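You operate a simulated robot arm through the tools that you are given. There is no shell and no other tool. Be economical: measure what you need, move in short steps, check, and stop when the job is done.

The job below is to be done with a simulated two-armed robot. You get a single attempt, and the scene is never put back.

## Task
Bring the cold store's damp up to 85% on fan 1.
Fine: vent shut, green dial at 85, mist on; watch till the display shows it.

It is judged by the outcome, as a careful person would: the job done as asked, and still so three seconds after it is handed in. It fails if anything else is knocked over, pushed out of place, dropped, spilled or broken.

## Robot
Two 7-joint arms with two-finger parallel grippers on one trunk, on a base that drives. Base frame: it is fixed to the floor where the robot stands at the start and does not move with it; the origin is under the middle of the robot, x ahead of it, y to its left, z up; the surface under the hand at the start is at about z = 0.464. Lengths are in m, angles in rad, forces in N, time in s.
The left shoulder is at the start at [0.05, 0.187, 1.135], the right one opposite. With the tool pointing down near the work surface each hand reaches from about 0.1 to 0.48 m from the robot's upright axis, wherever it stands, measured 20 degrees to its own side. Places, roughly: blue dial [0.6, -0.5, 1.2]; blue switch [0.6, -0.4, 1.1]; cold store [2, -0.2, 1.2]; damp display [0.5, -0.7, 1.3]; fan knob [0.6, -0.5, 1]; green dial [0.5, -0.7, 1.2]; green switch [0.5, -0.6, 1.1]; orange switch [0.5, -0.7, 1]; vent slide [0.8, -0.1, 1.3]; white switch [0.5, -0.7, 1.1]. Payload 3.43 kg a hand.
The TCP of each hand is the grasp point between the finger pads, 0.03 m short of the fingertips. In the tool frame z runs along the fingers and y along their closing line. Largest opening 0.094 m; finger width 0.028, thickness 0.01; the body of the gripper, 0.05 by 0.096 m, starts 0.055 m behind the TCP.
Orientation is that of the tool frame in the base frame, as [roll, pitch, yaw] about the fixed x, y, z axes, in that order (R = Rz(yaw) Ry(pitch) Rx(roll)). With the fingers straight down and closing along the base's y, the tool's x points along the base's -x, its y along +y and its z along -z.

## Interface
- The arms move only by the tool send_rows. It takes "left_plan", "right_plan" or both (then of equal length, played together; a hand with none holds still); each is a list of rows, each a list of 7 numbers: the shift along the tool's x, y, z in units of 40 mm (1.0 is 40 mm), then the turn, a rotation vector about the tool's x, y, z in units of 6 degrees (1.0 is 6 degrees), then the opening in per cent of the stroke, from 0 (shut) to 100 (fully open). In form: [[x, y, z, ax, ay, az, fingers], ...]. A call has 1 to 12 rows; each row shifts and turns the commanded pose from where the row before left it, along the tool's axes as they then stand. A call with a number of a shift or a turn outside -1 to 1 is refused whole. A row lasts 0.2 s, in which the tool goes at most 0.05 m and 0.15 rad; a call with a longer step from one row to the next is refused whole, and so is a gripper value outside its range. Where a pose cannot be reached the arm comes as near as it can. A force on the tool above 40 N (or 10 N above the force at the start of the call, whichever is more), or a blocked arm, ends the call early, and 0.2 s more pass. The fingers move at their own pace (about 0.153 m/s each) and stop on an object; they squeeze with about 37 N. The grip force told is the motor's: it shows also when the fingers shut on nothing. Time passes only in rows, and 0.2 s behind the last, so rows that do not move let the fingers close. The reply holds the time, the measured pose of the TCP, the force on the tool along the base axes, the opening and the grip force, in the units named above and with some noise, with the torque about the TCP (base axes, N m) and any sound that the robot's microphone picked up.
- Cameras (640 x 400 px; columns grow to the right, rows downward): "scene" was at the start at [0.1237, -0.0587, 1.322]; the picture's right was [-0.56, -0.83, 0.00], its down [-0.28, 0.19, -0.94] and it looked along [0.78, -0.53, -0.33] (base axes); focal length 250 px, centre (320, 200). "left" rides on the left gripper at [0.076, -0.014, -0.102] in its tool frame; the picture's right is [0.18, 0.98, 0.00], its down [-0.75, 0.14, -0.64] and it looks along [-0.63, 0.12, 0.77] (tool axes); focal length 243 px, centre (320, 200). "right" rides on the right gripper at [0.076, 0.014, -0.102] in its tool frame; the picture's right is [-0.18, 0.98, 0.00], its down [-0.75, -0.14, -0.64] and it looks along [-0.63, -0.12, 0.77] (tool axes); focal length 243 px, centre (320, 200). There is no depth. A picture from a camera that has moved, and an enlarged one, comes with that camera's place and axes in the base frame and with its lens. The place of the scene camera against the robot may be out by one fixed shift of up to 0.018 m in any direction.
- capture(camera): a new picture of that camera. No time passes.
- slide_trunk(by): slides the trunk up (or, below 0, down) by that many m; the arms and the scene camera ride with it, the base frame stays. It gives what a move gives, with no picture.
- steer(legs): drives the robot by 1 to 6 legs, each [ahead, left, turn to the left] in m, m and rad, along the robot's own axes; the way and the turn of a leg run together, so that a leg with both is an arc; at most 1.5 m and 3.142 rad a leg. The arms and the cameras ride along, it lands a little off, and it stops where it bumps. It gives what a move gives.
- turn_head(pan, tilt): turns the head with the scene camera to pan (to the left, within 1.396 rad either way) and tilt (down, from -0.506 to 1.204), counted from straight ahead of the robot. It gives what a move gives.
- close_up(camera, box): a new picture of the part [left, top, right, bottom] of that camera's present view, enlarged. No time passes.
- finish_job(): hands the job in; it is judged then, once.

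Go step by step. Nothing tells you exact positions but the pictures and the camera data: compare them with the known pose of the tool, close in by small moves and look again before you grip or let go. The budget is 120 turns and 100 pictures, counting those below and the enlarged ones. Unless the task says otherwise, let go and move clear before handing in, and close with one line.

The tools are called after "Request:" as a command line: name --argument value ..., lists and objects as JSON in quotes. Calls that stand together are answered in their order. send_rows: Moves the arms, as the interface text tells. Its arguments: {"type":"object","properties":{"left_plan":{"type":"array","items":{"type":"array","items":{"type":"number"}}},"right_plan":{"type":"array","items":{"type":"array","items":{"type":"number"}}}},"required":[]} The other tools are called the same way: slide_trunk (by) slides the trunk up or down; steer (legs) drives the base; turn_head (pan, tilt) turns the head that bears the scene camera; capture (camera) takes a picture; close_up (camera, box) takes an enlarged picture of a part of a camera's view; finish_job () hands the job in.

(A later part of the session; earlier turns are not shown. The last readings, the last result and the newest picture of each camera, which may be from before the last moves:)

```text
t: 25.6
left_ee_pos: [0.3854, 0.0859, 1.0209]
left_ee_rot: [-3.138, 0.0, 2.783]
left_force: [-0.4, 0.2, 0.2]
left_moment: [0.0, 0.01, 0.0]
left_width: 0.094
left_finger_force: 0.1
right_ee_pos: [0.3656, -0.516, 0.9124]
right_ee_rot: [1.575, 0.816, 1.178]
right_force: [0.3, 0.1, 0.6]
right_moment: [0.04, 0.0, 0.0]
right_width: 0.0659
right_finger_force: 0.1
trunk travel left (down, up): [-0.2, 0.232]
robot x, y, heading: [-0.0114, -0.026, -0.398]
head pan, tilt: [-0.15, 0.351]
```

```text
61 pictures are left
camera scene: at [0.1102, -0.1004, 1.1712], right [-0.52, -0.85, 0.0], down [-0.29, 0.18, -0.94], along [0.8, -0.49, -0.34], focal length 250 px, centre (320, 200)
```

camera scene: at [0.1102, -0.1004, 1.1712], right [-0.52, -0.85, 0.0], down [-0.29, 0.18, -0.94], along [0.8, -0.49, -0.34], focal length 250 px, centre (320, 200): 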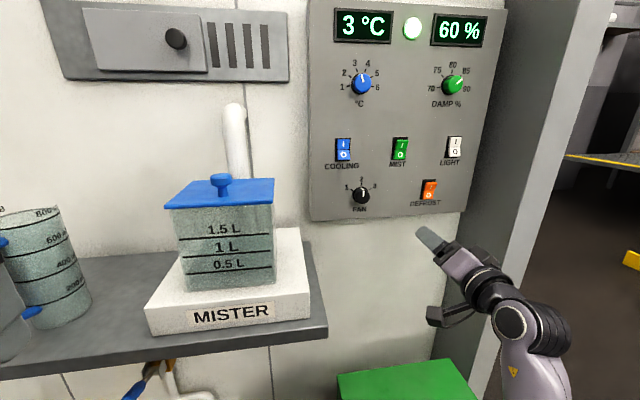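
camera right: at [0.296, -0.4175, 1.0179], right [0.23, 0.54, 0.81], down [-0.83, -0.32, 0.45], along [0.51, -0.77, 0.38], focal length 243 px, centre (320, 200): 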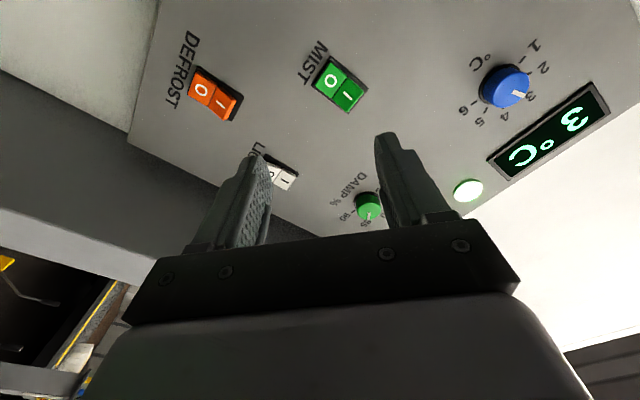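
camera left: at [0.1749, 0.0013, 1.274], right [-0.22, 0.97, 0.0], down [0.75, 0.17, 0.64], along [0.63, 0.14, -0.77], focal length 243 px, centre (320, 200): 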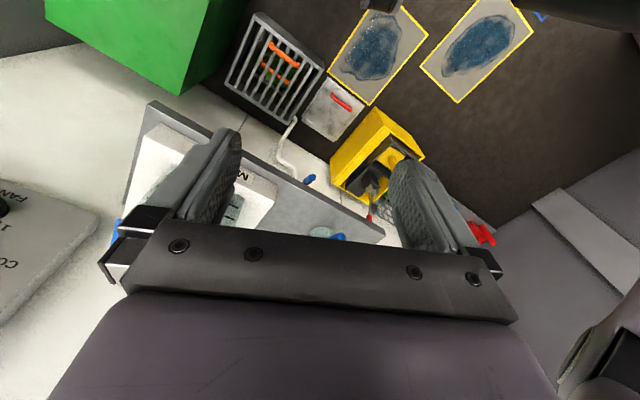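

With the lowered view, the fan knob is at about w 0.23 along the wall and z 0.957. I'll move in front of it.

Request:
send_rows --right_plan '[[0.31, 0.87, 0, 0, 0, 0, 60], [0.31, 0.87, 0, 0, 0, 0, 60], [0.31, 0.87, 0, 0, 0, 0, 60], [0, 0, 0, 0, 0, 0, 60]]'

Request:
capture --camera "right"

Request:
capture --camera "scene"

```text
t: 26.8
left_ee_pos: [0.3863, 0.0857, 1.0188]
left_ee_rot: [-3.139, 0.002, 2.783]
left_force: [-0.3, 0.6, 0.6]
left_moment: [0.01, 0.02, -0.01]
left_width: 0.094
left_finger_force: 0.0
right_ee_pos: [0.3541, -0.5338, 0.9197]
right_ee_rot: [1.588, 0.935, 1.138]
right_force: [-0.3, -0.2, -0.2]
right_moment: [0.04, 0.01, -0.01]
right_width: 0.0563
right_finger_force: 0.0
right hand out of reach, approached as far as the arm can: row 1, 2, 3
trunk travel left (down, up): [-0.2, 0.232]
robot x, y, heading: [-0.0125, -0.0195, -0.397]
head pan, tilt: [-0.15, 0.351]
stopped in row 4 (right hand): the arm was blocked; the commanded pose is now the measured one
```

```text
60 pictures are left
camera right: at [0.2852, -0.4382, 0.8681], right [0.3, 0.61, 0.73], down [-0.82, -0.23, 0.53], along [0.49, -0.76, 0.43], focal length 243 px, centre (320, 200)
```

right: 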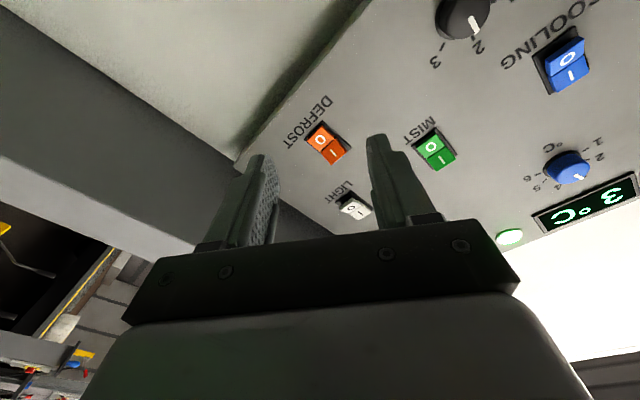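

```text
59 pictures are left
camera scene: at [0.1103, -0.1002, 1.1711], right [-0.52, -0.85, 0.0], down [-0.29, 0.18, -0.94], along [0.8, -0.49, -0.34], focal length 250 px, centre (320, 200)
```

scene: 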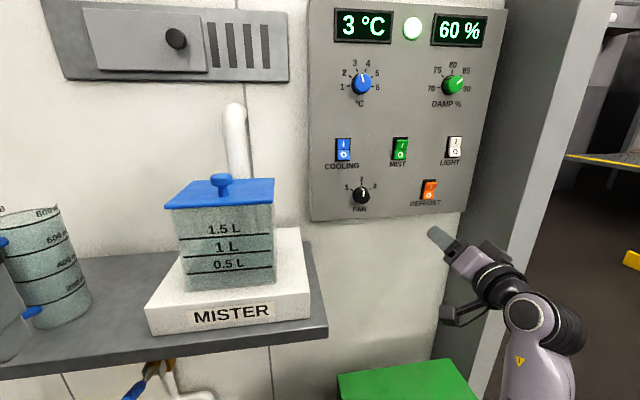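

The 40° wrist roll looks like it's using up a joint limit. I'll unroll the wrist first and then move left.

Request:
send_rows --right_plan '[[0, 0, -0.3, 0, 0, -1, 60], [0, 0, -0.3, 0, 0, -1, 60], [0, 0, 0, 0, 0, -1, 60], [0, 0, 0, 0, 0, -1, 60], [0, 0, 0, 0, 0, -1, 60], [0, 0, 0, 0, 0, -1, 60], [0, 0, 0, -0.48, 0, -0.07, 60], [-0.3, 0.8, 0, 0, 0, 0, 60], [-0.3, 0.8, 0, 0, 0, 0, 60], [-0.3, 0.8, 0, 0, 0, 0, 60]]'

Request:
capture --camera "right"

```text
t: 29.0
left_ee_pos: [0.3867, 0.087, 1.0207]
left_ee_rot: [-3.137, -0.001, 2.782]
left_force: [0.7, 0.4, -1.3]
left_moment: [0.02, -0.03, 0.01]
left_width: 0.094
left_finger_force: 0.0
right_ee_pos: [0.3417, -0.5048, 0.9309]
right_ee_rot: [1.566, 1.355, 1.198]
right_force: [-0.1, 0.3, 0.4]
right_moment: [0.01, -0.02, -0.04]
right_width: 0.0565
right_finger_force: 0.0
right hand out of reach, approached as far as the arm can: row 3, 5, 6, 8, 9, 10
trunk travel left (down, up): [-0.2, 0.232]
robot x, y, heading: [-0.0099, -0.0246, -0.397]
head pan, tilt: [-0.15, 0.351]
```

```text
58 pictures are left
camera right: at [0.2549, -0.4395, 0.8604], right [0.33, 0.86, 0.39], down [-0.71, -0.05, 0.71], along [0.62, -0.51, 0.59], focal length 243 px, centre (320, 200)
```

right: 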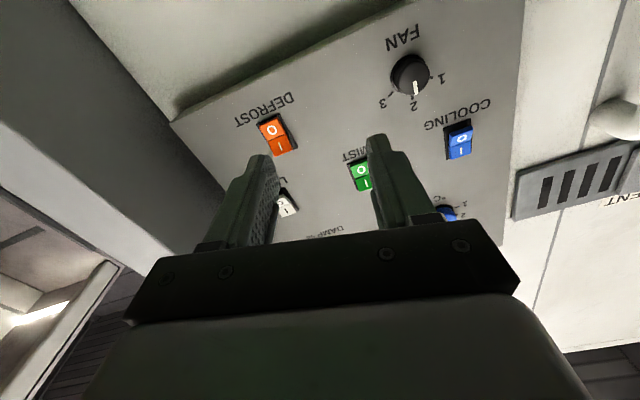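

The arm is too folded this close to the panel. I'll back the base off 0.12 m, straight away from the wall, for a more extended posture.

Request:
steer --legs '[[-0.12, 0, 0]]'

Request:
send_rows --right_plan '[[0, 0, 0.5, 0, 0, 0, 60], [0, 0, 0.5, 0, 0, 0, 60], [0, 0, 0.5, 0, 0, -0.6, 60], [0, 0, 0.5, 0, 0, -0.6, 60], [0, 0, 0.5, 0, 0, -0.6, 60], [0, 0, 0.5, 0, 0, -0.3, 60]]'

Request:
capture --camera "right"

Request:
capture --camera "scene"

```text
t: 30.2
left_ee_pos: [0.2727, 0.1342, 1.0204]
left_ee_rot: [-3.139, 0.0, 2.783]
left_force: [-0.2, 0.0, -0.1]
left_moment: [-0.03, -0.01, 0.01]
left_width: 0.094
left_finger_force: 0.0
right_ee_pos: [0.2286, -0.4583, 0.9314]
right_ee_rot: [1.567, 1.356, 1.198]
right_force: [0.1, -1.3, -1.0]
right_moment: [-0.01, 0.0, -0.02]
right_width: 0.0566
right_finger_force: 0.0
trunk travel left (down, up): [-0.2, 0.232]
robot x, y, heading: [-0.1212, 0.0235, -0.396]
head pan, tilt: [-0.15, 0.351]
```

```text
t: 31.6
left_ee_pos: [0.2739, 0.1348, 1.0191]
left_ee_rot: [-3.139, 0.0, 2.784]
left_force: [0.0, -0.3, 0.0]
left_moment: [-0.01, -0.05, -0.01]
left_width: 0.0942
left_finger_force: 0.0
right_ee_pos: [0.2916, -0.4838, 0.9303]
right_ee_rot: [1.573, 1.415, 1.221]
right_force: [0.4, 0.1, -0.3]
right_moment: [0.03, -0.03, 0.01]
right_width: 0.0563
right_finger_force: 0.1
right hand out of reach, approached as far as the arm can: row 3, 4, 5
trunk travel left (down, up): [-0.2, 0.232]
robot x, y, heading: [-0.1237, 0.026, -0.399]
head pan, tilt: [-0.15, 0.351]
```

```text
57 pictures are left
camera right: at [0.2045, -0.4255, 0.8566], right [0.32, 0.89, 0.33], down [-0.69, -0.02, 0.72], along [0.65, -0.46, 0.6], focal length 243 px, centre (320, 200)
```

right: 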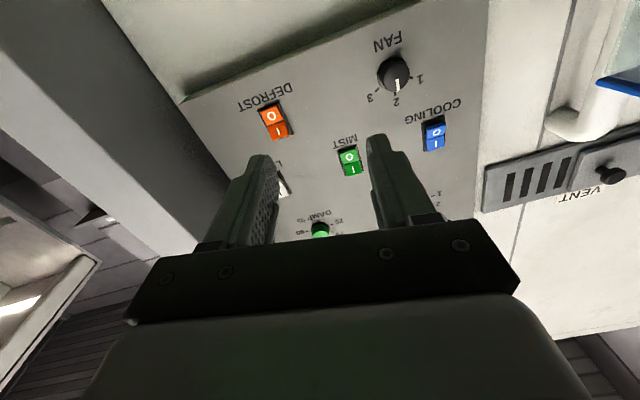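

```text
56 pictures are left
camera scene: at [-0.002, -0.0533, 1.1711], right [-0.52, -0.85, 0.0], down [-0.29, 0.18, -0.94], along [0.8, -0.49, -0.34], focal length 250 px, centre (320, 200)
```

scene: 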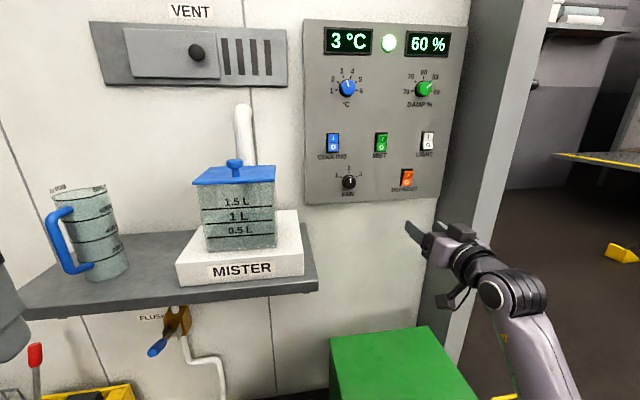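

The wrist still hits a limit this far left of the shoulder. The green dial worked with the hand well to the right of the robot and slightly above the shoulder, so I'll copy that by shifting the base 0.17 m left and lowering the trunk 0.1 m.

Request:
steer --legs '[[0, 0.17, 0]]'

Request:
slide_trunk --by -0.1

Request:
capture --camera "scene"

```text
t: 33.8
left_ee_pos: [0.3382, 0.2906, 1.02]
left_ee_rot: [-3.139, 0.0, 2.787]
left_force: [-0.6, 0.5, -0.1]
left_moment: [0.0, 0.0, 0.03]
left_width: 0.0942
left_finger_force: 0.2
right_ee_pos: [0.3582, -0.3277, 0.9291]
right_ee_rot: [1.579, 1.414, 1.231]
right_force: [-0.3, 0.1, 1.8]
right_moment: [-0.01, 0.02, 0.0]
right_width: 0.0564
right_finger_force: 0.1
trunk travel left (down, up): [-0.2, 0.232]
robot x, y, heading: [-0.0575, 0.1809, -0.394]
head pan, tilt: [-0.15, 0.351]
```

```text
t: 35.1
left_ee_pos: [0.3394, 0.2901, 0.9189]
left_ee_rot: [-3.137, -0.001, 2.785]
left_force: [-0.4, -0.3, 0.8]
left_moment: [-0.02, 0.01, 0.0]
left_width: 0.0944
left_finger_force: 0.1
right_ee_pos: [0.3582, -0.3275, 0.8291]
right_ee_rot: [1.576, 1.415, 1.228]
right_force: [-1.2, -0.5, -0.1]
right_moment: [0.01, 0.02, -0.02]
right_width: 0.0565
right_finger_force: 0.0
trunk travel left (down, up): [-0.1, 0.332]
robot x, y, heading: [-0.056, 0.1781, -0.394]
head pan, tilt: [-0.15, 0.351]
```

```text
55 pictures are left
camera scene: at [0.0632, 0.1034, 1.0712], right [-0.52, -0.86, 0.0], down [-0.29, 0.18, -0.94], along [0.8, -0.49, -0.34], focal length 250 px, centre (320, 200)
```

scene: 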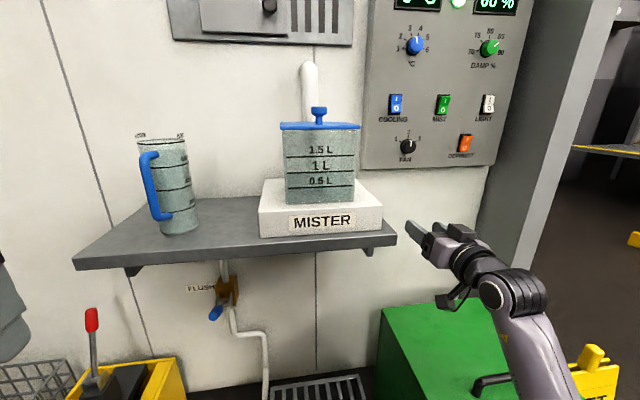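

The fan knob now estimates to w≈0.222, z≈0.96. I'll level the hand and move in front of it.

Request:
send_rows --right_plan '[[0, 0, 0, 0, 0, -0.75, 60], [0, 0, 0, 0, 0, -0.75, 60], [-0.65, -0.31, 0.6, 0, 0, 0, 60], [-0.65, -0.31, 0.6, 0, 0, 0, 60], [-0.65, -0.31, 0.6, 0, 0, 0, 60], [-0.65, -0.31, 0.6, 0, 0, 0, 60], [-0.65, -0.31, 0.6, 0, 0, 0, 60]]'

Request:
capture --camera "right"

Request:
capture --camera "scene"

```text
t: 36.7
left_ee_pos: [0.3383, 0.2906, 0.9198]
left_ee_rot: [-3.136, -0.001, 2.784]
left_force: [0.2, -0.1, 0.4]
left_moment: [-0.01, 0.01, -0.02]
left_width: 0.0942
left_finger_force: 0.1
right_ee_pos: [0.4505, -0.438, 0.9527]
right_ee_rot: [1.608, 1.493, 1.263]
right_force: [-0.5, 0.2, -0.1]
right_moment: [-0.04, 0.01, -0.03]
right_width: 0.0564
right_finger_force: 0.0
right hand out of reach, approached as far as the arm can: row 2
trunk travel left (down, up): [-0.1, 0.332]
robot x, y, heading: [-0.0566, 0.1809, -0.394]
head pan, tilt: [-0.15, 0.351]
```

```text
54 pictures are left
camera right: at [0.3593, -0.3842, 0.8784], right [0.33, 0.91, 0.26], down [-0.67, 0.03, 0.74], along [0.67, -0.42, 0.62], focal length 243 px, centre (320, 200)
```

right: 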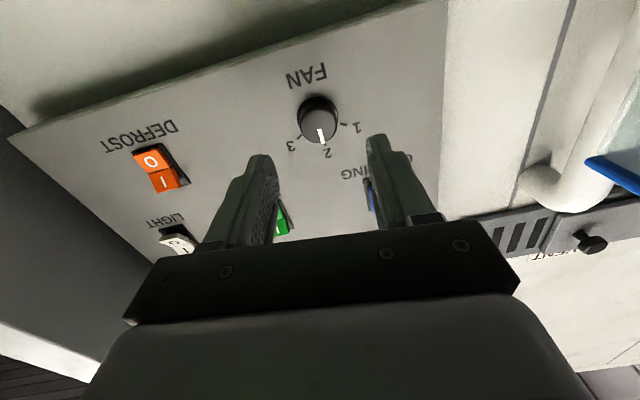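

```text
53 pictures are left
camera scene: at [0.0632, 0.1034, 1.0711], right [-0.52, -0.86, 0.0], down [-0.29, 0.18, -0.94], along [0.8, -0.49, -0.34], focal length 250 px, centre (320, 200)
```

scene: 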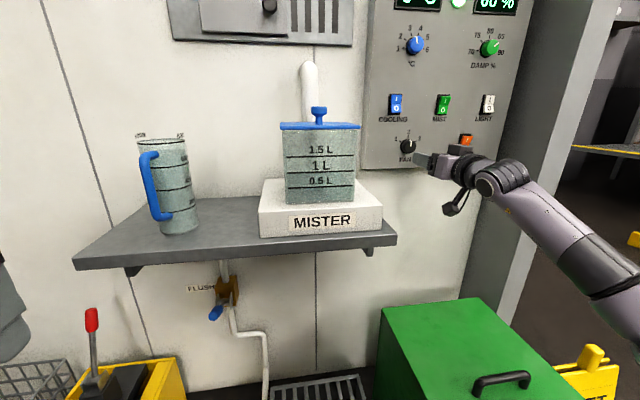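

The knob is at w≈0.222, z≈0.959, and the hand is nearly in line. I'll correct the heading by 0.06 rad and advance so the fingers straddle the knob.

Request:
send_rows --right_plan '[[-0.15, 0, 0, 0.57, 0, 0, 60], [0, 0.05, 0.7, 0, 0, 0, 60], [0, 0, 0.7, 0, 0, 0, 60]]'

Request:
capture --camera "right"

Request:
close_up --camera "scene" --box '[370, 90, 490, 190]'

```text
t: 37.5
left_ee_pos: [0.3383, 0.2915, 0.9186]
left_ee_rot: [-3.139, 0.001, 2.786]
left_force: [-0.3, 0.6, 0.4]
left_moment: [-0.02, -0.01, 0.01]
left_width: 0.0937
left_finger_force: 0.2
right_ee_pos: [0.5024, -0.4574, 0.9593]
right_ee_rot: [1.65, 1.494, 1.248]
right_force: [0.8, -0.1, 0.0]
right_moment: [0.0, 0.01, 0.02]
right_width: 0.0562
right_finger_force: 0.1
trunk travel left (down, up): [-0.1, 0.332]
robot x, y, heading: [-0.0591, 0.1822, -0.397]
head pan, tilt: [-0.15, 0.351]
```

```text
52 pictures are left
camera right: at [0.4139, -0.3989, 0.8851], right [0.38, 0.89, 0.26], down [-0.66, 0.07, 0.74], along [0.64, -0.46, 0.62], focal length 243 px, centre (320, 200)
```

right: 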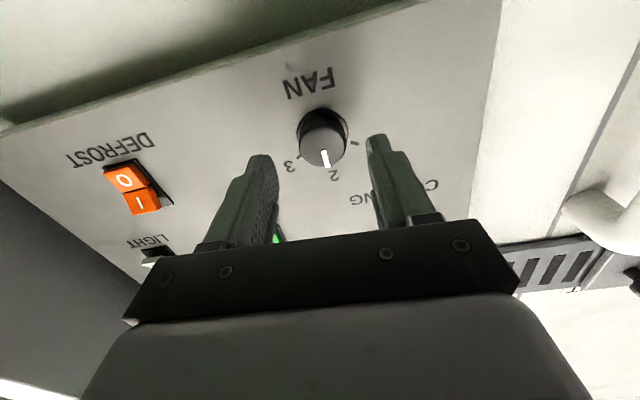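

```text
4.00 times, centred on (430, 140) of scene
camera zoom: at [0.0633, 0.1034, 1.0711], right [-0.52, -0.86, 0.0], down [-0.29, 0.18, -0.94], along [0.8, -0.49, -0.34], focal length 1000 px, centre (-120, 440)
```

zoom: 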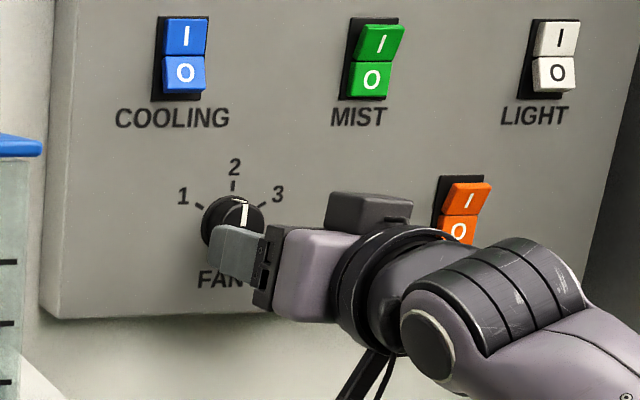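

The fingers are lined up around the knob. The turn to 1 is counter-clockwise and the wrist is near its limit that way, so I'll pre-roll +54° first and then look.

Request:
send_rows --right_plan '[[0, 0, 0, 0, 0, 1, 60], [0, 0, 0, 0, 0, 1, 60], [0, 0, 0, 0, 0, 1, 60], [0, 0, 0, 0, 0, 1, 60], [0, 0, 0, 0, 0, 1, 60], [0, 0, 0, 0, 0, 1, 60], [0, 0, 0, 0, 0, 1, 60], [0, 0, 0, 0, 0, 1, 60], [0, 0, 0, 0, 0, 1, 60]]'

Request:
capture --camera "right"

```text
t: 39.5
left_ee_pos: [0.3391, 0.2903, 0.9195]
left_ee_rot: [-3.137, 0.0, 2.786]
left_force: [0.3, -0.3, -0.2]
left_moment: [0.0, -0.01, -0.03]
left_width: 0.094
left_finger_force: 0.1
right_ee_pos: [0.5013, -0.4553, 0.9588]
right_ee_rot: [1.58, 0.548, 1.173]
right_force: [-0.7, 0.2, -0.2]
right_moment: [0.0, -0.03, 0.02]
right_width: 0.0566
right_finger_force: 0.1
trunk travel left (down, up): [-0.1, 0.332]
robot x, y, heading: [-0.0595, 0.1794, -0.395]
head pan, tilt: [-0.15, 0.351]
```

```text
50 pictures are left
camera right: at [0.4337, -0.3493, 0.9327], right [0.14, 0.32, 0.93], down [-0.87, -0.41, 0.28], along [0.47, -0.85, 0.22], focal length 243 px, centre (320, 200)
```

right: 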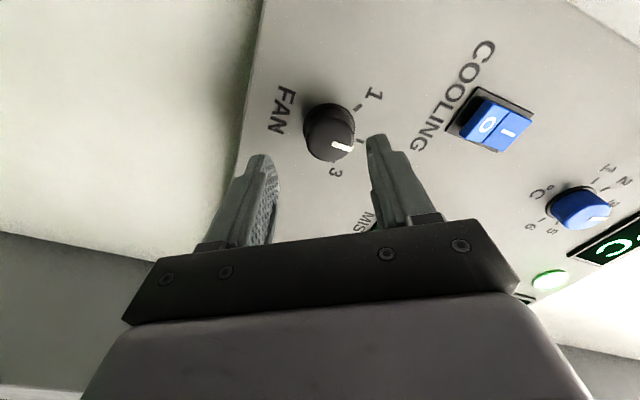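

Request:
send_rows --right_plan '[[0, 0.05, 0.45, 0, 0, 0, 60], [0, 0, 0.43, 0, 0, 0, 60], [0, 0, 0, 0, 0, 0, 0], [0, 0, 0, 0, 0, 0, 0], [0, 0, 0, 0, 0, 0, 0]]'

Request:
close_up --camera "right" --box '[220, 60, 480, 260]'

```text
t: 40.7
left_ee_pos: [0.3388, 0.2918, 0.919]
left_ee_rot: [-3.137, 0.001, 2.785]
left_force: [-0.6, 0.5, 0.1]
left_moment: [0.0, 0.02, 0.01]
left_width: 0.0939
left_finger_force: 0.0
right_ee_pos: [0.5345, -0.4654, 0.9644]
right_ee_rot: [1.576, 0.553, 1.172]
right_force: [4.9, 1.5, 5.5]
right_moment: [-0.14, -0.22, 0.36]
right_width: 0.0352
right_finger_force: 45.6
trunk travel left (down, up): [-0.1, 0.332]
robot x, y, heading: [-0.0598, 0.1801, -0.394]
head pan, tilt: [-0.15, 0.351]
```

```text
2.00 times, centred on (350, 160) of right
camera zoom: at [0.4671, -0.3597, 0.9366], right [0.14, 0.33, 0.93], down [-0.87, -0.41, 0.28], along [0.47, -0.85, 0.23], focal length 485 px, centre (260, 280)
```

zoom: 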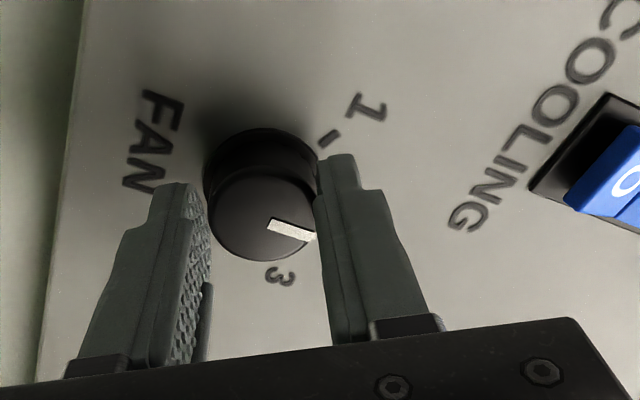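

The knob is gripped and sits at 2, and the ticks are about 55° apart. I'll turn counter-clockwise 54° to reach 1.

Request:
send_rows --right_plan '[[0, 0, 0, 0, 0, -1, 0], [0, 0, 0, 0, 0, -1, 0], [0, 0, 0, 0, 0, -1, 0], [0, 0, 0, 0, 0, -1, 0], [0, 0, 0, 0, 0, -1, 0], [0, 0, 0, 0, 0, -1, 0], [0, 0, 0, 0, 0, -1, 0], [0, 0, 0, 0, 0, -1, 0], [0, 0, 0, 0, 0, -1, 0]]'

Request:
capture --camera "right"

```text
t: 42.7
left_ee_pos: [0.3388, 0.291, 0.9188]
left_ee_rot: [-3.138, 0.001, 2.786]
left_force: [0.9, -0.9, -1.2]
left_moment: [-0.01, -0.02, -0.01]
left_width: 0.0939
left_finger_force: 0.1
right_ee_pos: [0.5325, -0.4707, 0.9609]
right_ee_rot: [1.654, 1.494, 1.25]
right_force: [6.2, -6.8, 7.4]
right_moment: [-0.35, -1.01, -0.02]
right_width: 0.0351
right_finger_force: 45.1
trunk travel left (down, up): [-0.1, 0.332]
robot x, y, heading: [-0.0584, 0.183, -0.399]
head pan, tilt: [-0.15, 0.351]
```

```text
48 pictures are left
camera right: at [0.4448, -0.4115, 0.887], right [0.38, 0.89, 0.26], down [-0.66, 0.07, 0.74], along [0.64, -0.46, 0.62], focal length 243 px, centre (320, 200)
```

right: 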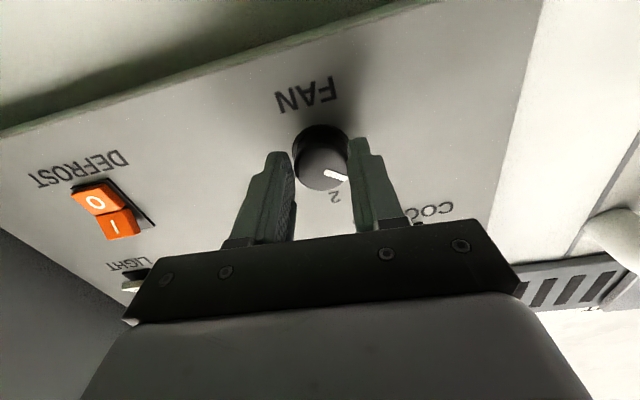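

Turned. I'll release, back off and check where it points.

Request:
send_rows --right_plan '[[0, 0, 0, 0, 0, 0, 60], [0, 0, 0, 0, 0, 0, 60], [0, 0, -0.8, 0, 0, 0, 60], [0, 0, -1, 0, 0, 0, 60], [0, 0, -0.6, 0, 0, 0, 60]]'

Request:
close_up --camera "right" --box '[220, 40, 420, 180]'

Request:
close_up --camera "scene" --box '[380, 125, 440, 165]'

```text
t: 43.9
left_ee_pos: [0.3389, 0.2911, 0.9211]
left_ee_rot: [-3.138, -0.001, 2.786]
left_force: [-0.6, -0.3, -0.8]
left_moment: [-0.01, -0.01, -0.02]
left_width: 0.0941
left_finger_force: 0.0
right_ee_pos: [0.4449, -0.4323, 0.9634]
right_ee_rot: [1.66, 1.492, 1.259]
right_force: [-0.1, -0.1, 0.0]
right_moment: [0.0, 0.03, -0.01]
right_width: 0.0563
right_finger_force: 0.1
trunk travel left (down, up): [-0.1, 0.332]
robot x, y, heading: [-0.0575, 0.179, -0.391]
head pan, tilt: [-0.15, 0.351]
```

```text
2.86 times, centred on (320, 110) of right
camera zoom: at [0.3571, -0.373, 0.8892], right [0.38, 0.89, 0.26], down [-0.66, 0.07, 0.74], along [0.64, -0.46, 0.61], focal length 693 px, centre (320, 457)
```

zoom: 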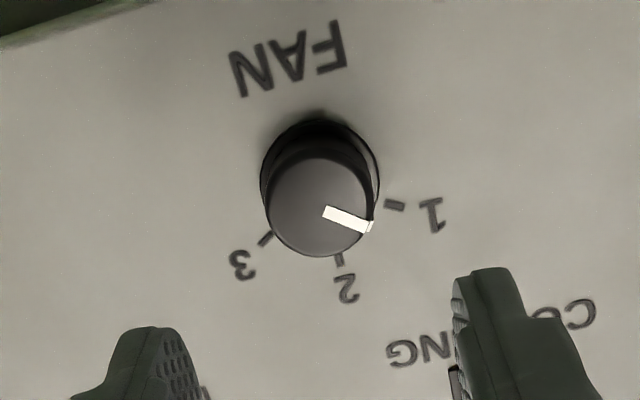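

```text
10.00 times, centred on (410, 145) of scene
camera zoom: at [0.0633, 0.1034, 1.0711], right [-0.52, -0.86, 0.0], down [-0.29, 0.18, -0.94], along [0.8, -0.49, -0.34], focal length 2500 px, centre (-580, 750)
```

zoom: 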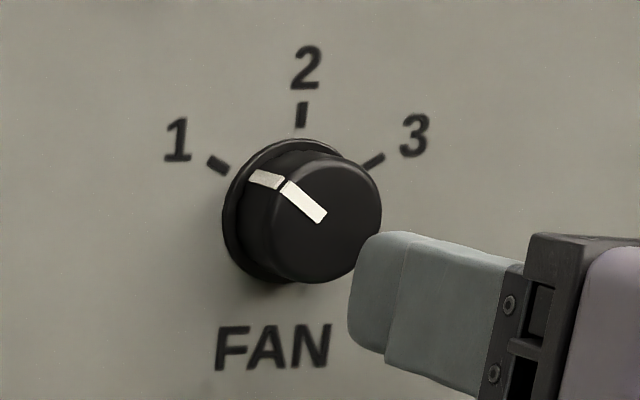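

The pointer is at about -50° and the 1 tick is at about -60°. I'll regrip with some pre-roll and turn it the remaining ~11°.

Request:
send_rows --right_plan '[[0, 0, 0, 0, 0, 1, 60], [0, 0, 0, 0, 0, 1, 60], [-0.02, 0, 0.8, 0, 0, 0, 60], [0, 0, 1, 0, 0, 0, 60], [0, 0, 0.6, 0, 0, 0, 60], [0, 0, 0, 0, 0, 0, 0], [0, 0, 0, 0, 0, 0, 0], [0, 0, 0, 0, 0, 0, 0], [0, 0, 0, 0, 0, -1, 0], [0, 0, 0, 0, 0, -1, 0], [0, 0, 0, 0, 0, 0, 0]]'

Request:
send_rows --right_plan '[[0, 0, 0, 0, 0, 0, 60], [0, 0, 0, 0, 0, 0, 60], [0, 0, -0.8, 0, 0, 0, 60], [0, 0, -1, 0, 0, 0, 60], [0, 0, -0.6, 0, 0, 0, 60]]'

Request:
close_up --camera "scene" --box '[380, 125, 440, 165]'

Request:
close_up --camera "right" --box '[220, 40, 420, 180]'

```text
t: 46.3
left_ee_pos: [0.3391, 0.2896, 0.9195]
left_ee_rot: [-3.137, 0.001, 2.785]
left_force: [-0.4, 1.0, -1.3]
left_moment: [0.03, 0.03, -0.01]
left_width: 0.0941
left_finger_force: 0.1
right_ee_pos: [0.5315, -0.4703, 0.9624]
right_ee_rot: [1.654, 1.491, 1.25]
right_force: [-7.0, 0.3, -1.7]
right_moment: [0.72, -0.01, -0.04]
right_width: 0.0355
right_finger_force: 45.4
trunk travel left (down, up): [-0.1, 0.332]
robot x, y, heading: [-0.0592, 0.1811, -0.389]
head pan, tilt: [-0.15, 0.351]
```

```text
t: 47.5
left_ee_pos: [0.3393, 0.2915, 0.9207]
left_ee_rot: [-3.138, 0.0, 2.786]
left_force: [0.0, 0.8, -0.3]
left_moment: [0.01, 0.02, -0.01]
left_width: 0.0939
left_finger_force: 0.0
right_ee_pos: [0.4452, -0.4334, 0.9643]
right_ee_rot: [1.646, 1.492, 1.245]
right_force: [-0.2, 0.6, -0.7]
right_moment: [0.0, 0.02, -0.02]
right_width: 0.0564
right_finger_force: 0.0
trunk travel left (down, up): [-0.1, 0.332]
robot x, y, heading: [-0.0577, 0.1781, -0.397]
head pan, tilt: [-0.15, 0.351]
```

```text
10.00 times, centred on (410, 145) of scene
camera zoom: at [0.0632, 0.1034, 1.0711], right [-0.52, -0.86, 0.0], down [-0.29, 0.18, -0.94], along [0.8, -0.49, -0.34], focal length 2500 px, centre (-580, 750)
```

zoom: 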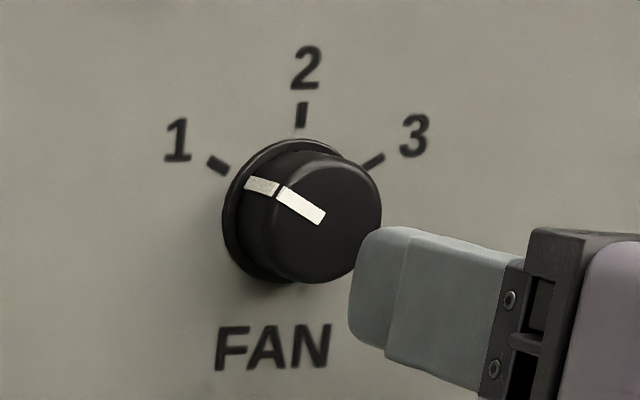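

```text
2.86 times, centred on (320, 110) of right
camera zoom: at [0.3579, -0.374, 0.8901], right [0.38, 0.89, 0.26], down [-0.66, 0.07, 0.74], along [0.64, -0.46, 0.62], focal length 693 px, centre (320, 457)
```

zoom: 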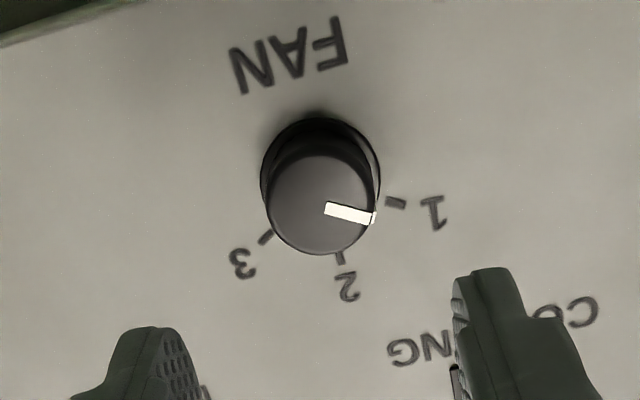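

The fan is on 1. Next is the mist switch, with its I half near w 0.315, z 1.09. I'll raise the trunk 0.1, shut the fingers and move in front of it.

Request:
slide_trunk --by 0.1

Request:
send_rows --right_plan '[[-0.22, -0.77, 0, 0, 0, 0, 0], [-0.22, -0.77, 0, 0, 0, 0, 0], [-0.22, -0.77, 0, 0, 0, 0, 0], [0, 0, 0, 0, 0, 0, 0]]'

Request:
capture --camera "right"

Request:
capture --camera "scene"

```text
t: 48.8
left_ee_pos: [0.339, 0.2918, 1.0199]
left_ee_rot: [-3.139, 0.002, 2.786]
left_force: [-1.1, 0.3, -0.1]
left_moment: [0.03, -0.03, -0.04]
left_width: 0.0939
left_finger_force: 0.1
right_ee_pos: [0.4455, -0.4333, 1.0633]
right_ee_rot: [1.661, 1.493, 1.261]
right_force: [0.2, 0.6, -0.3]
right_moment: [0.02, 0.02, 0.03]
right_width: 0.0562
right_finger_force: 0.1
trunk travel left (down, up): [-0.2, 0.232]
robot x, y, heading: [-0.0593, 0.1818, -0.39]
head pan, tilt: [-0.15, 0.351]
```

```text
t: 49.8
left_ee_pos: [0.3389, 0.2902, 1.0208]
left_ee_rot: [-3.138, 0.0, 2.786]
left_force: [0.2, -0.2, 0.4]
left_moment: [-0.01, -0.03, 0.02]
left_width: 0.0941
left_finger_force: 0.1
right_ee_pos: [0.4087, -0.5204, 1.0824]
right_ee_rot: [1.652, 1.493, 1.251]
right_force: [0.4, -0.3, -0.1]
right_moment: [0.01, 0.01, 0.01]
right_width: 0.0
right_finger_force: 33.1
trunk travel left (down, up): [-0.2, 0.232]
robot x, y, heading: [-0.0582, 0.1801, -0.39]
head pan, tilt: [-0.15, 0.351]
```

```text
43 pictures are left
camera right: at [0.3206, -0.4607, 1.0083], right [0.38, 0.89, 0.26], down [-0.66, 0.07, 0.74], along [0.64, -0.45, 0.62], focal length 243 px, centre (320, 200)
```

right: 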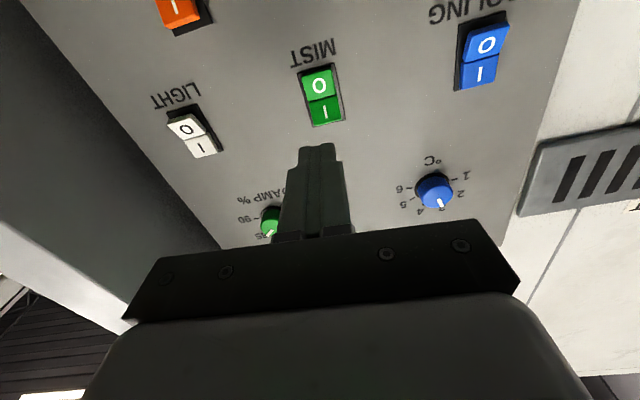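

```text
42 pictures are left
camera scene: at [0.0633, 0.1034, 1.1711], right [-0.52, -0.86, 0.0], down [-0.29, 0.18, -0.94], along [0.8, -0.49, -0.34], focal length 250 px, centre (320, 200)
```

scene: 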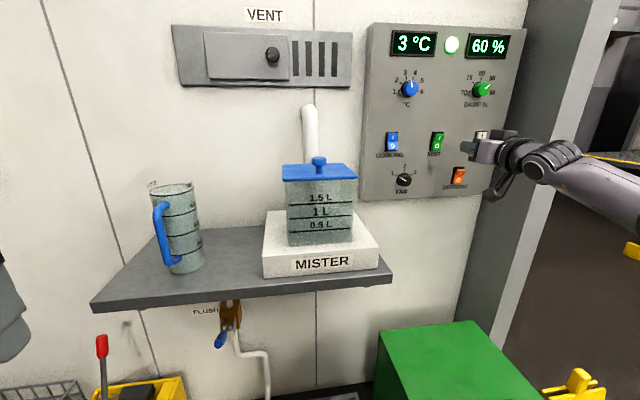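

The I half is at w≈0.312, z≈1.09. I'll align and advance, then press in small steps.

Request:
send_rows --right_plan '[[-0.25, 0.1, 0.3, 0, 0, 0, 0], [0, 0, 0.7, 0, 0, 0, 0], [0, 0, 0.6, 0, 0, 0, 0]]'

Request:
close_up --camera "right" --box '[240, 60, 400, 220]'

Request:
close_up --camera "scene" --box '[380, 100, 500, 200]'

```text
t: 50.6
left_ee_pos: [0.3375, 0.2918, 1.0187]
left_ee_rot: [-3.139, -0.001, 2.786]
left_force: [0.6, 0.1, -0.5]
left_moment: [0.02, -0.01, 0.02]
left_width: 0.0939
left_finger_force: 0.0
right_ee_pos: [0.47, -0.5318, 1.0718]
right_ee_rot: [1.573, 1.457, 1.119]
right_force: [0.4, -0.2, -0.3]
right_moment: [0.01, 0.0, 0.0]
right_width: 0.0001
right_finger_force: 33.1
right hand out of reach, approached as far as the arm can: row 3
trunk travel left (down, up): [-0.2, 0.232]
robot x, y, heading: [-0.0594, 0.1823, -0.395]
head pan, tilt: [-0.15, 0.351]
```

```text
2.50 times, centred on (320, 140) of right
camera zoom: at [0.3874, -0.4659, 0.9973], right [0.42, 0.86, 0.29], down [-0.68, 0.08, 0.73], along [0.61, -0.51, 0.61], focal length 606 px, centre (320, 350)
```

zoom: 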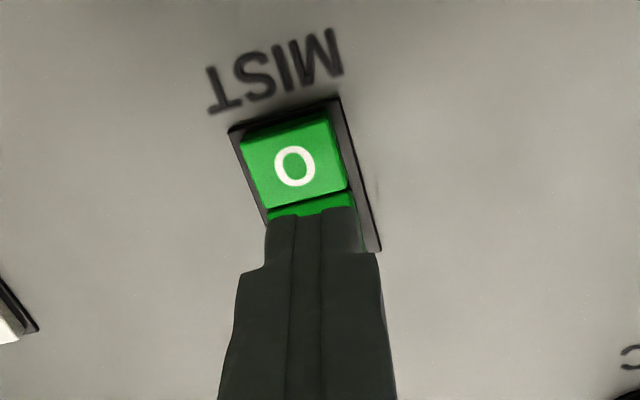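

```text
4.00 times, centred on (440, 150) of scene
camera zoom: at [0.0632, 0.1035, 1.1711], right [-0.52, -0.86, 0.0], down [-0.29, 0.18, -0.94], along [0.8, -0.49, -0.34], focal length 1000 px, centre (-160, 400)
```

zoom: 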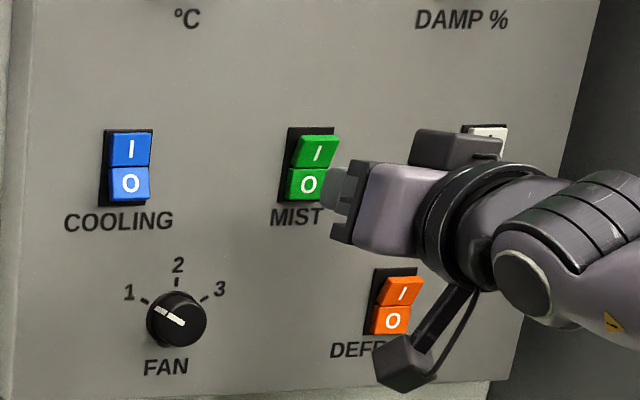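

The arm ran out of reach and sagged before touching the switch. I'll retract 8 cm and bring the base 7 cm closer, which is still clear of the bin.

Request:
send_rows --right_plan '[[0, 0, -1, 0, 0, 0, 0], [-0.2, 0, -1, 0, 0, 0, 0]]'

Request:
steer --legs '[[0.07, 0, 0]]'

Request:
capture --camera "right"

```text
t: 51.2
left_ee_pos: [0.3385, 0.2913, 1.0199]
left_ee_rot: [-3.138, 0.001, 2.785]
left_force: [-0.1, 0.0, 0.6]
left_moment: [0.01, 0.02, 0.0]
left_width: 0.0936
left_finger_force: 0.1
right_ee_pos: [0.3953, -0.5103, 1.0994]
right_ee_rot: [1.659, 1.493, 1.26]
right_force: [0.2, 0.1, -0.1]
right_moment: [0.02, 0.0, 0.0]
right_width: 0.0
right_finger_force: 33.1
trunk travel left (down, up): [-0.2, 0.232]
robot x, y, heading: [-0.0593, 0.1829, -0.394]
head pan, tilt: [-0.15, 0.351]
```

```text
t: 52.2
left_ee_pos: [0.404, 0.2643, 1.0203]
left_ee_rot: [-3.137, -0.001, 2.787]
left_force: [0.0, -0.3, 0.9]
left_moment: [0.01, -0.04, 0.01]
left_width: 0.0943
left_finger_force: 0.1
right_ee_pos: [0.4612, -0.5361, 1.0998]
right_ee_rot: [1.661, 1.492, 1.259]
right_force: [-0.2, 0.1, 0.3]
right_moment: [0.03, -0.05, 0.02]
right_width: 0.0
right_finger_force: 33.3
trunk travel left (down, up): [-0.2, 0.232]
robot x, y, heading: [0.0088, 0.155, -0.392]
head pan, tilt: [-0.15, 0.351]
```

```text
39 pictures are left
camera right: at [0.373, -0.478, 1.0256], right [0.38, 0.89, 0.26], down [-0.66, 0.06, 0.74], along [0.65, -0.45, 0.61], focal length 243 px, centre (320, 200)
```

right: 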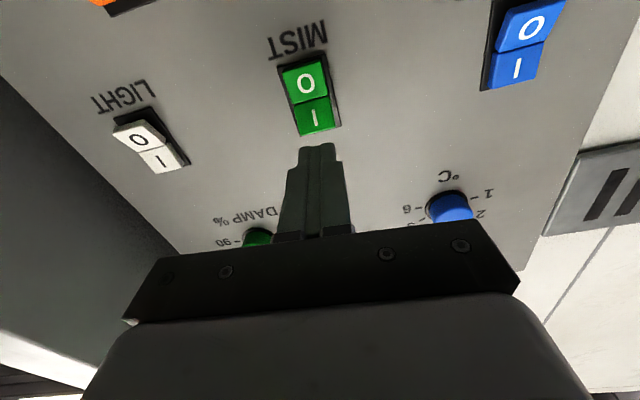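

Lined up at w 0.31. I'll lower the hand 7 mm and press in small steps.

Request:
send_rows --right_plan '[[0.18, 0, 0.2, 0, 0, 0, 0], [0, 0, 0.2, 0, 0, 0, 0], [0, 0, 0.15, 0, 0, 0, 0], [0, 0, 0.15, 0, 0, 0, 0], [0, 0, 0.15, 0, 0, 0, 0]]'

Request:
close_up --camera "scene" --box '[380, 80, 540, 200]'

Request:
close_up --camera "right" --box '[240, 60, 400, 220]'

```text
t: 53.4
left_ee_pos: [0.4034, 0.2649, 1.0193]
left_ee_rot: [-3.14, 0.0, 2.787]
left_force: [-0.3, -0.1, 0.9]
left_moment: [0.03, 0.02, 0.01]
left_width: 0.0941
left_finger_force: 0.0
right_ee_pos: [0.493, -0.5494, 1.0923]
right_ee_rot: [1.654, 1.492, 1.253]
right_force: [0.1, 0.2, -0.2]
right_moment: [0.04, 0.05, -0.02]
right_width: 0.0001
right_finger_force: 33.5
trunk travel left (down, up): [-0.2, 0.232]
robot x, y, heading: [0.005, 0.1516, -0.391]
head pan, tilt: [-0.15, 0.351]
```

```text
3.33 times, centred on (460, 140) of scene
camera zoom: at [0.1284, 0.0767, 1.1711], right [-0.52, -0.86, 0.0], down [-0.29, 0.18, -0.94], along [0.8, -0.48, -0.34], focal length 833 px, centre (-147, 400)
```

zoom: 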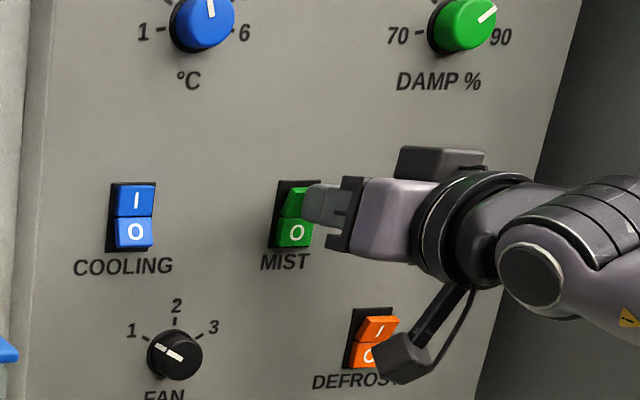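

```text
2.50 times, centred on (320, 140) of right
camera zoom: at [0.4052, -0.491, 1.0185], right [0.38, 0.89, 0.26], down [-0.66, 0.06, 0.74], along [0.64, -0.45, 0.61], focal length 606 px, centre (320, 350)
```

zoom: 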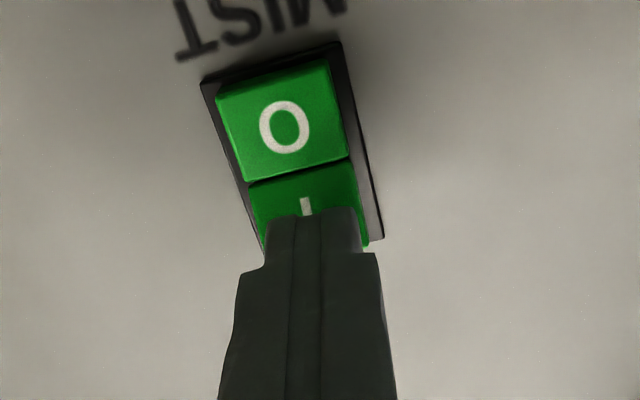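

No contact yet, and the fingertip covers the I half. I'll press further in small steps.

Request:
send_rows --right_plan '[[0, 0, 0.12, 0, 0, 0, 0], [0, 0, 0.12, 0, 0, 0, 0], [0, 0, 0.12, 0, 0, 0, 0], [0, 0, 0.12, 0, 0, 0, 0], [0, 0, 0.12, 0, 0, 0, 0]]'

Request:
close_up --camera "right" --box '[240, 60, 400, 220]'

```text
t: 54.6
left_ee_pos: [0.4012, 0.2648, 1.0209]
left_ee_rot: [-3.136, 0.004, 2.785]
left_force: [0.4, 0.0, -0.9]
left_moment: [-0.03, 0.0, -0.03]
left_width: 0.0942
left_finger_force: 0.1
right_ee_pos: [0.5052, -0.558, 1.0956]
right_ee_rot: [1.632, 1.492, 1.229]
right_force: [-22.2, 16.1, -0.4]
right_moment: [0.09, 0.37, 0.25]
right_width: 0.0
right_finger_force: 32.7
trunk travel left (down, up): [-0.2, 0.232]
robot x, y, heading: [0.0049, 0.1507, -0.397]
head pan, tilt: [-0.15, 0.351]
stopped in row 5 (right hand): the force on the tool passed its limit at 46 N (the readings are from after the stop); the commanded pose is now the measured one
```

```text
2.50 times, centred on (320, 140) of right
camera zoom: at [0.4186, -0.4982, 1.022], right [0.38, 0.89, 0.26], down [-0.67, 0.07, 0.74], along [0.64, -0.46, 0.62], focal length 606 px, centre (320, 350)
```

zoom: 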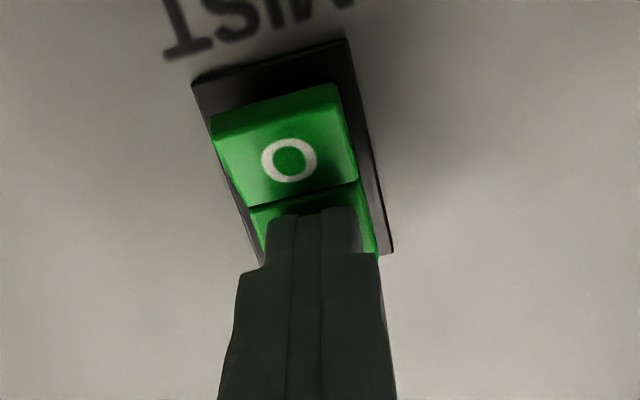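

The O half has popped out, so the switch rocked to I. I'll back off and check.

Request:
send_rows --right_plan '[[0, 0, -0.5, 0, 0, 0, 0], [0, 0, -1, 0, 0, 0, 0], [0, 0, -1, 0, 0, 0, 0]]'

Request:
close_up --camera "scene" --box '[340, 20, 560, 200]'

Request:
capture --camera "right"

```text
t: 55.4
left_ee_pos: [0.404, 0.2644, 1.0214]
left_ee_rot: [-3.14, 0.001, 2.786]
left_force: [-0.5, -0.2, 0.0]
left_moment: [0.03, 0.05, 0.02]
left_width: 0.0942
left_finger_force: 0.1
right_ee_pos: [0.4163, -0.52, 1.0926]
right_ee_rot: [1.68, 1.492, 1.276]
right_force: [0.7, 1.1, -0.2]
right_moment: [0.0, 0.03, -0.01]
right_width: 0.0
right_finger_force: 32.8
trunk travel left (down, up): [-0.2, 0.232]
robot x, y, heading: [0.008, 0.1507, -0.395]
head pan, tilt: [-0.15, 0.351]
```

```text
2.22 times, centred on (450, 110) of scene
camera zoom: at [0.1275, 0.0767, 1.1712], right [-0.52, -0.86, 0.0], down [-0.29, 0.18, -0.94], along [0.8, -0.49, -0.34], focal length 556 px, centre (31, 400)
```

zoom: 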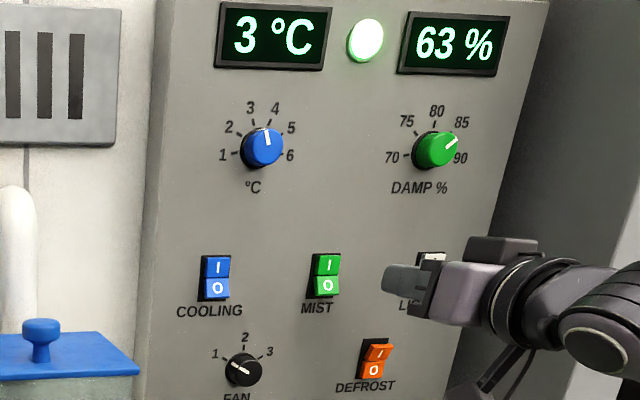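

```text
34 pictures are left
camera right: at [0.3291, -0.4609, 1.0184], right [0.38, 0.89, 0.26], down [-0.66, 0.07, 0.75], along [0.64, -0.46, 0.61], focal length 243 px, centre (320, 200)
```

right: 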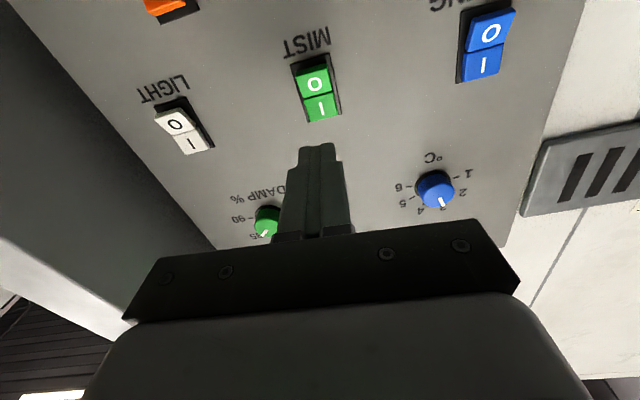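

Mist is on and the display is climbing (63 %). Next is the vent, whose knob is near w -0.147, n 0.708, z 1.283. I'll raise the trunk 0.2 m and check the left side before shifting the base left.

Request:
slide_trunk --by 0.2

Request:
turn_head --pan 0.75 --tilt 0.5

Request:
capture --camera "scene"

```text
t: 57.6
left_ee_pos: [0.4027, 0.2641, 1.2194]
left_ee_rot: [-3.138, 0.001, 2.785]
left_force: [0.8, -0.2, -0.1]
left_moment: [0.0, 0.01, 0.01]
left_width: 0.094
left_finger_force: 0.0
right_ee_pos: [0.4162, -0.5199, 1.2927]
right_ee_rot: [1.688, 1.492, 1.285]
right_force: [0.7, 0.0, 0.8]
right_moment: [0.02, 0.04, 0.02]
right_width: 0.0
right_finger_force: 33.2
trunk travel left (down, up): [-0.4, 0.032]
robot x, y, heading: [0.0063, 0.1539, -0.392]
head pan, tilt: [-0.15, 0.351]
```

```text
t: 58.8
left_ee_pos: [0.4027, 0.264, 1.2205]
left_ee_rot: [-3.139, 0.001, 2.786]
left_force: [-0.9, 0.7, 0.1]
left_moment: [-0.01, -0.02, 0.0]
left_width: 0.0939
left_finger_force: 0.0
right_ee_pos: [0.4177, -0.5204, 1.2922]
right_ee_rot: [1.689, 1.493, 1.285]
right_force: [-0.1, 0.8, 0.2]
right_moment: [0.0, -0.04, -0.01]
right_width: 0.0
right_finger_force: 33.0
trunk travel left (down, up): [-0.4, 0.032]
robot x, y, heading: [0.005, 0.149, -0.396]
head pan, tilt: [0.75, 0.499]
```

```text
33 pictures are left
camera scene: at [0.1333, 0.1566, 1.3574], right [0.35, -0.94, 0.0], down [-0.45, -0.17, -0.88], along [0.82, 0.31, -0.48], focal length 250 px, centre (320, 200)
```

scene: 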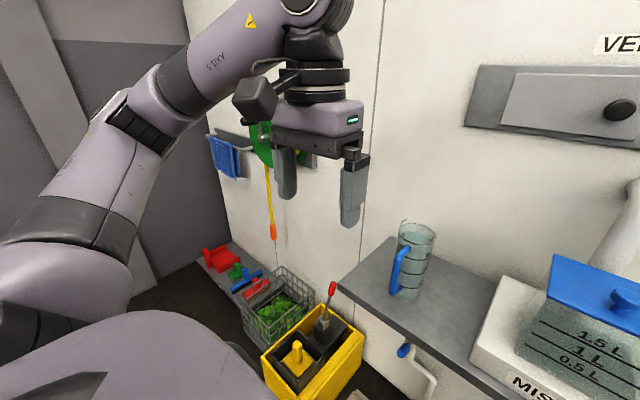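

There's plenty of room on the left; the corner is over 1.5 m away and the bucket is well ahead of the base. I'll shift the base 0.24 m left for the right hand to reach the vent knob.

Request:
steer --legs '[[0, 0.24, 0]]'

Request:
turn_head --pan -0.25 --tilt 0.3

Request:
capture --camera "scene"

```text
t: 61.5
left_ee_pos: [0.4974, 0.4908, 1.2191]
left_ee_rot: [-3.137, 0.0, 2.785]
left_force: [-0.6, -0.5, 0.3]
left_moment: [-0.04, -0.01, -0.03]
left_width: 0.094
left_finger_force: 0.1
right_ee_pos: [0.5111, -0.2937, 1.2925]
right_ee_rot: [1.689, 1.493, 1.288]
right_force: [0.2, -0.4, -0.5]
right_moment: [0.02, 0.01, -0.01]
right_width: 0.0
right_finger_force: 32.9
trunk travel left (down, up): [-0.4, 0.032]
robot x, y, heading: [0.1016, 0.3813, -0.393]
head pan, tilt: [0.75, 0.499]
```

```text
t: 62.8
left_ee_pos: [0.4977, 0.491, 1.2198]
left_ee_rot: [-3.137, 0.001, 2.786]
left_force: [-0.1, -1.1, 0.0]
left_moment: [0.03, -0.01, 0.0]
left_width: 0.0941
left_finger_force: 0.0
right_ee_pos: [0.5109, -0.2929, 1.2915]
right_ee_rot: [1.689, 1.493, 1.284]
right_force: [-0.1, 0.8, -0.9]
right_moment: [0.0, 0.01, -0.03]
right_width: 0.0001
right_finger_force: 32.7
trunk travel left (down, up): [-0.4, 0.032]
robot x, y, heading: [0.0983, 0.3803, -0.394]
head pan, tilt: [-0.25, 0.3]
```

```text
32 pictures are left
camera scene: at [0.217, 0.2959, 1.3758], right [-0.6, -0.8, 0.0], down [-0.24, 0.18, -0.96], along [0.77, -0.57, -0.3], focal length 250 px, centre (320, 200)
```

scene: 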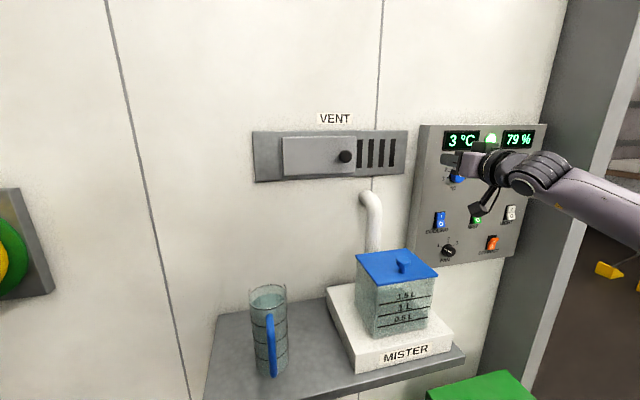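

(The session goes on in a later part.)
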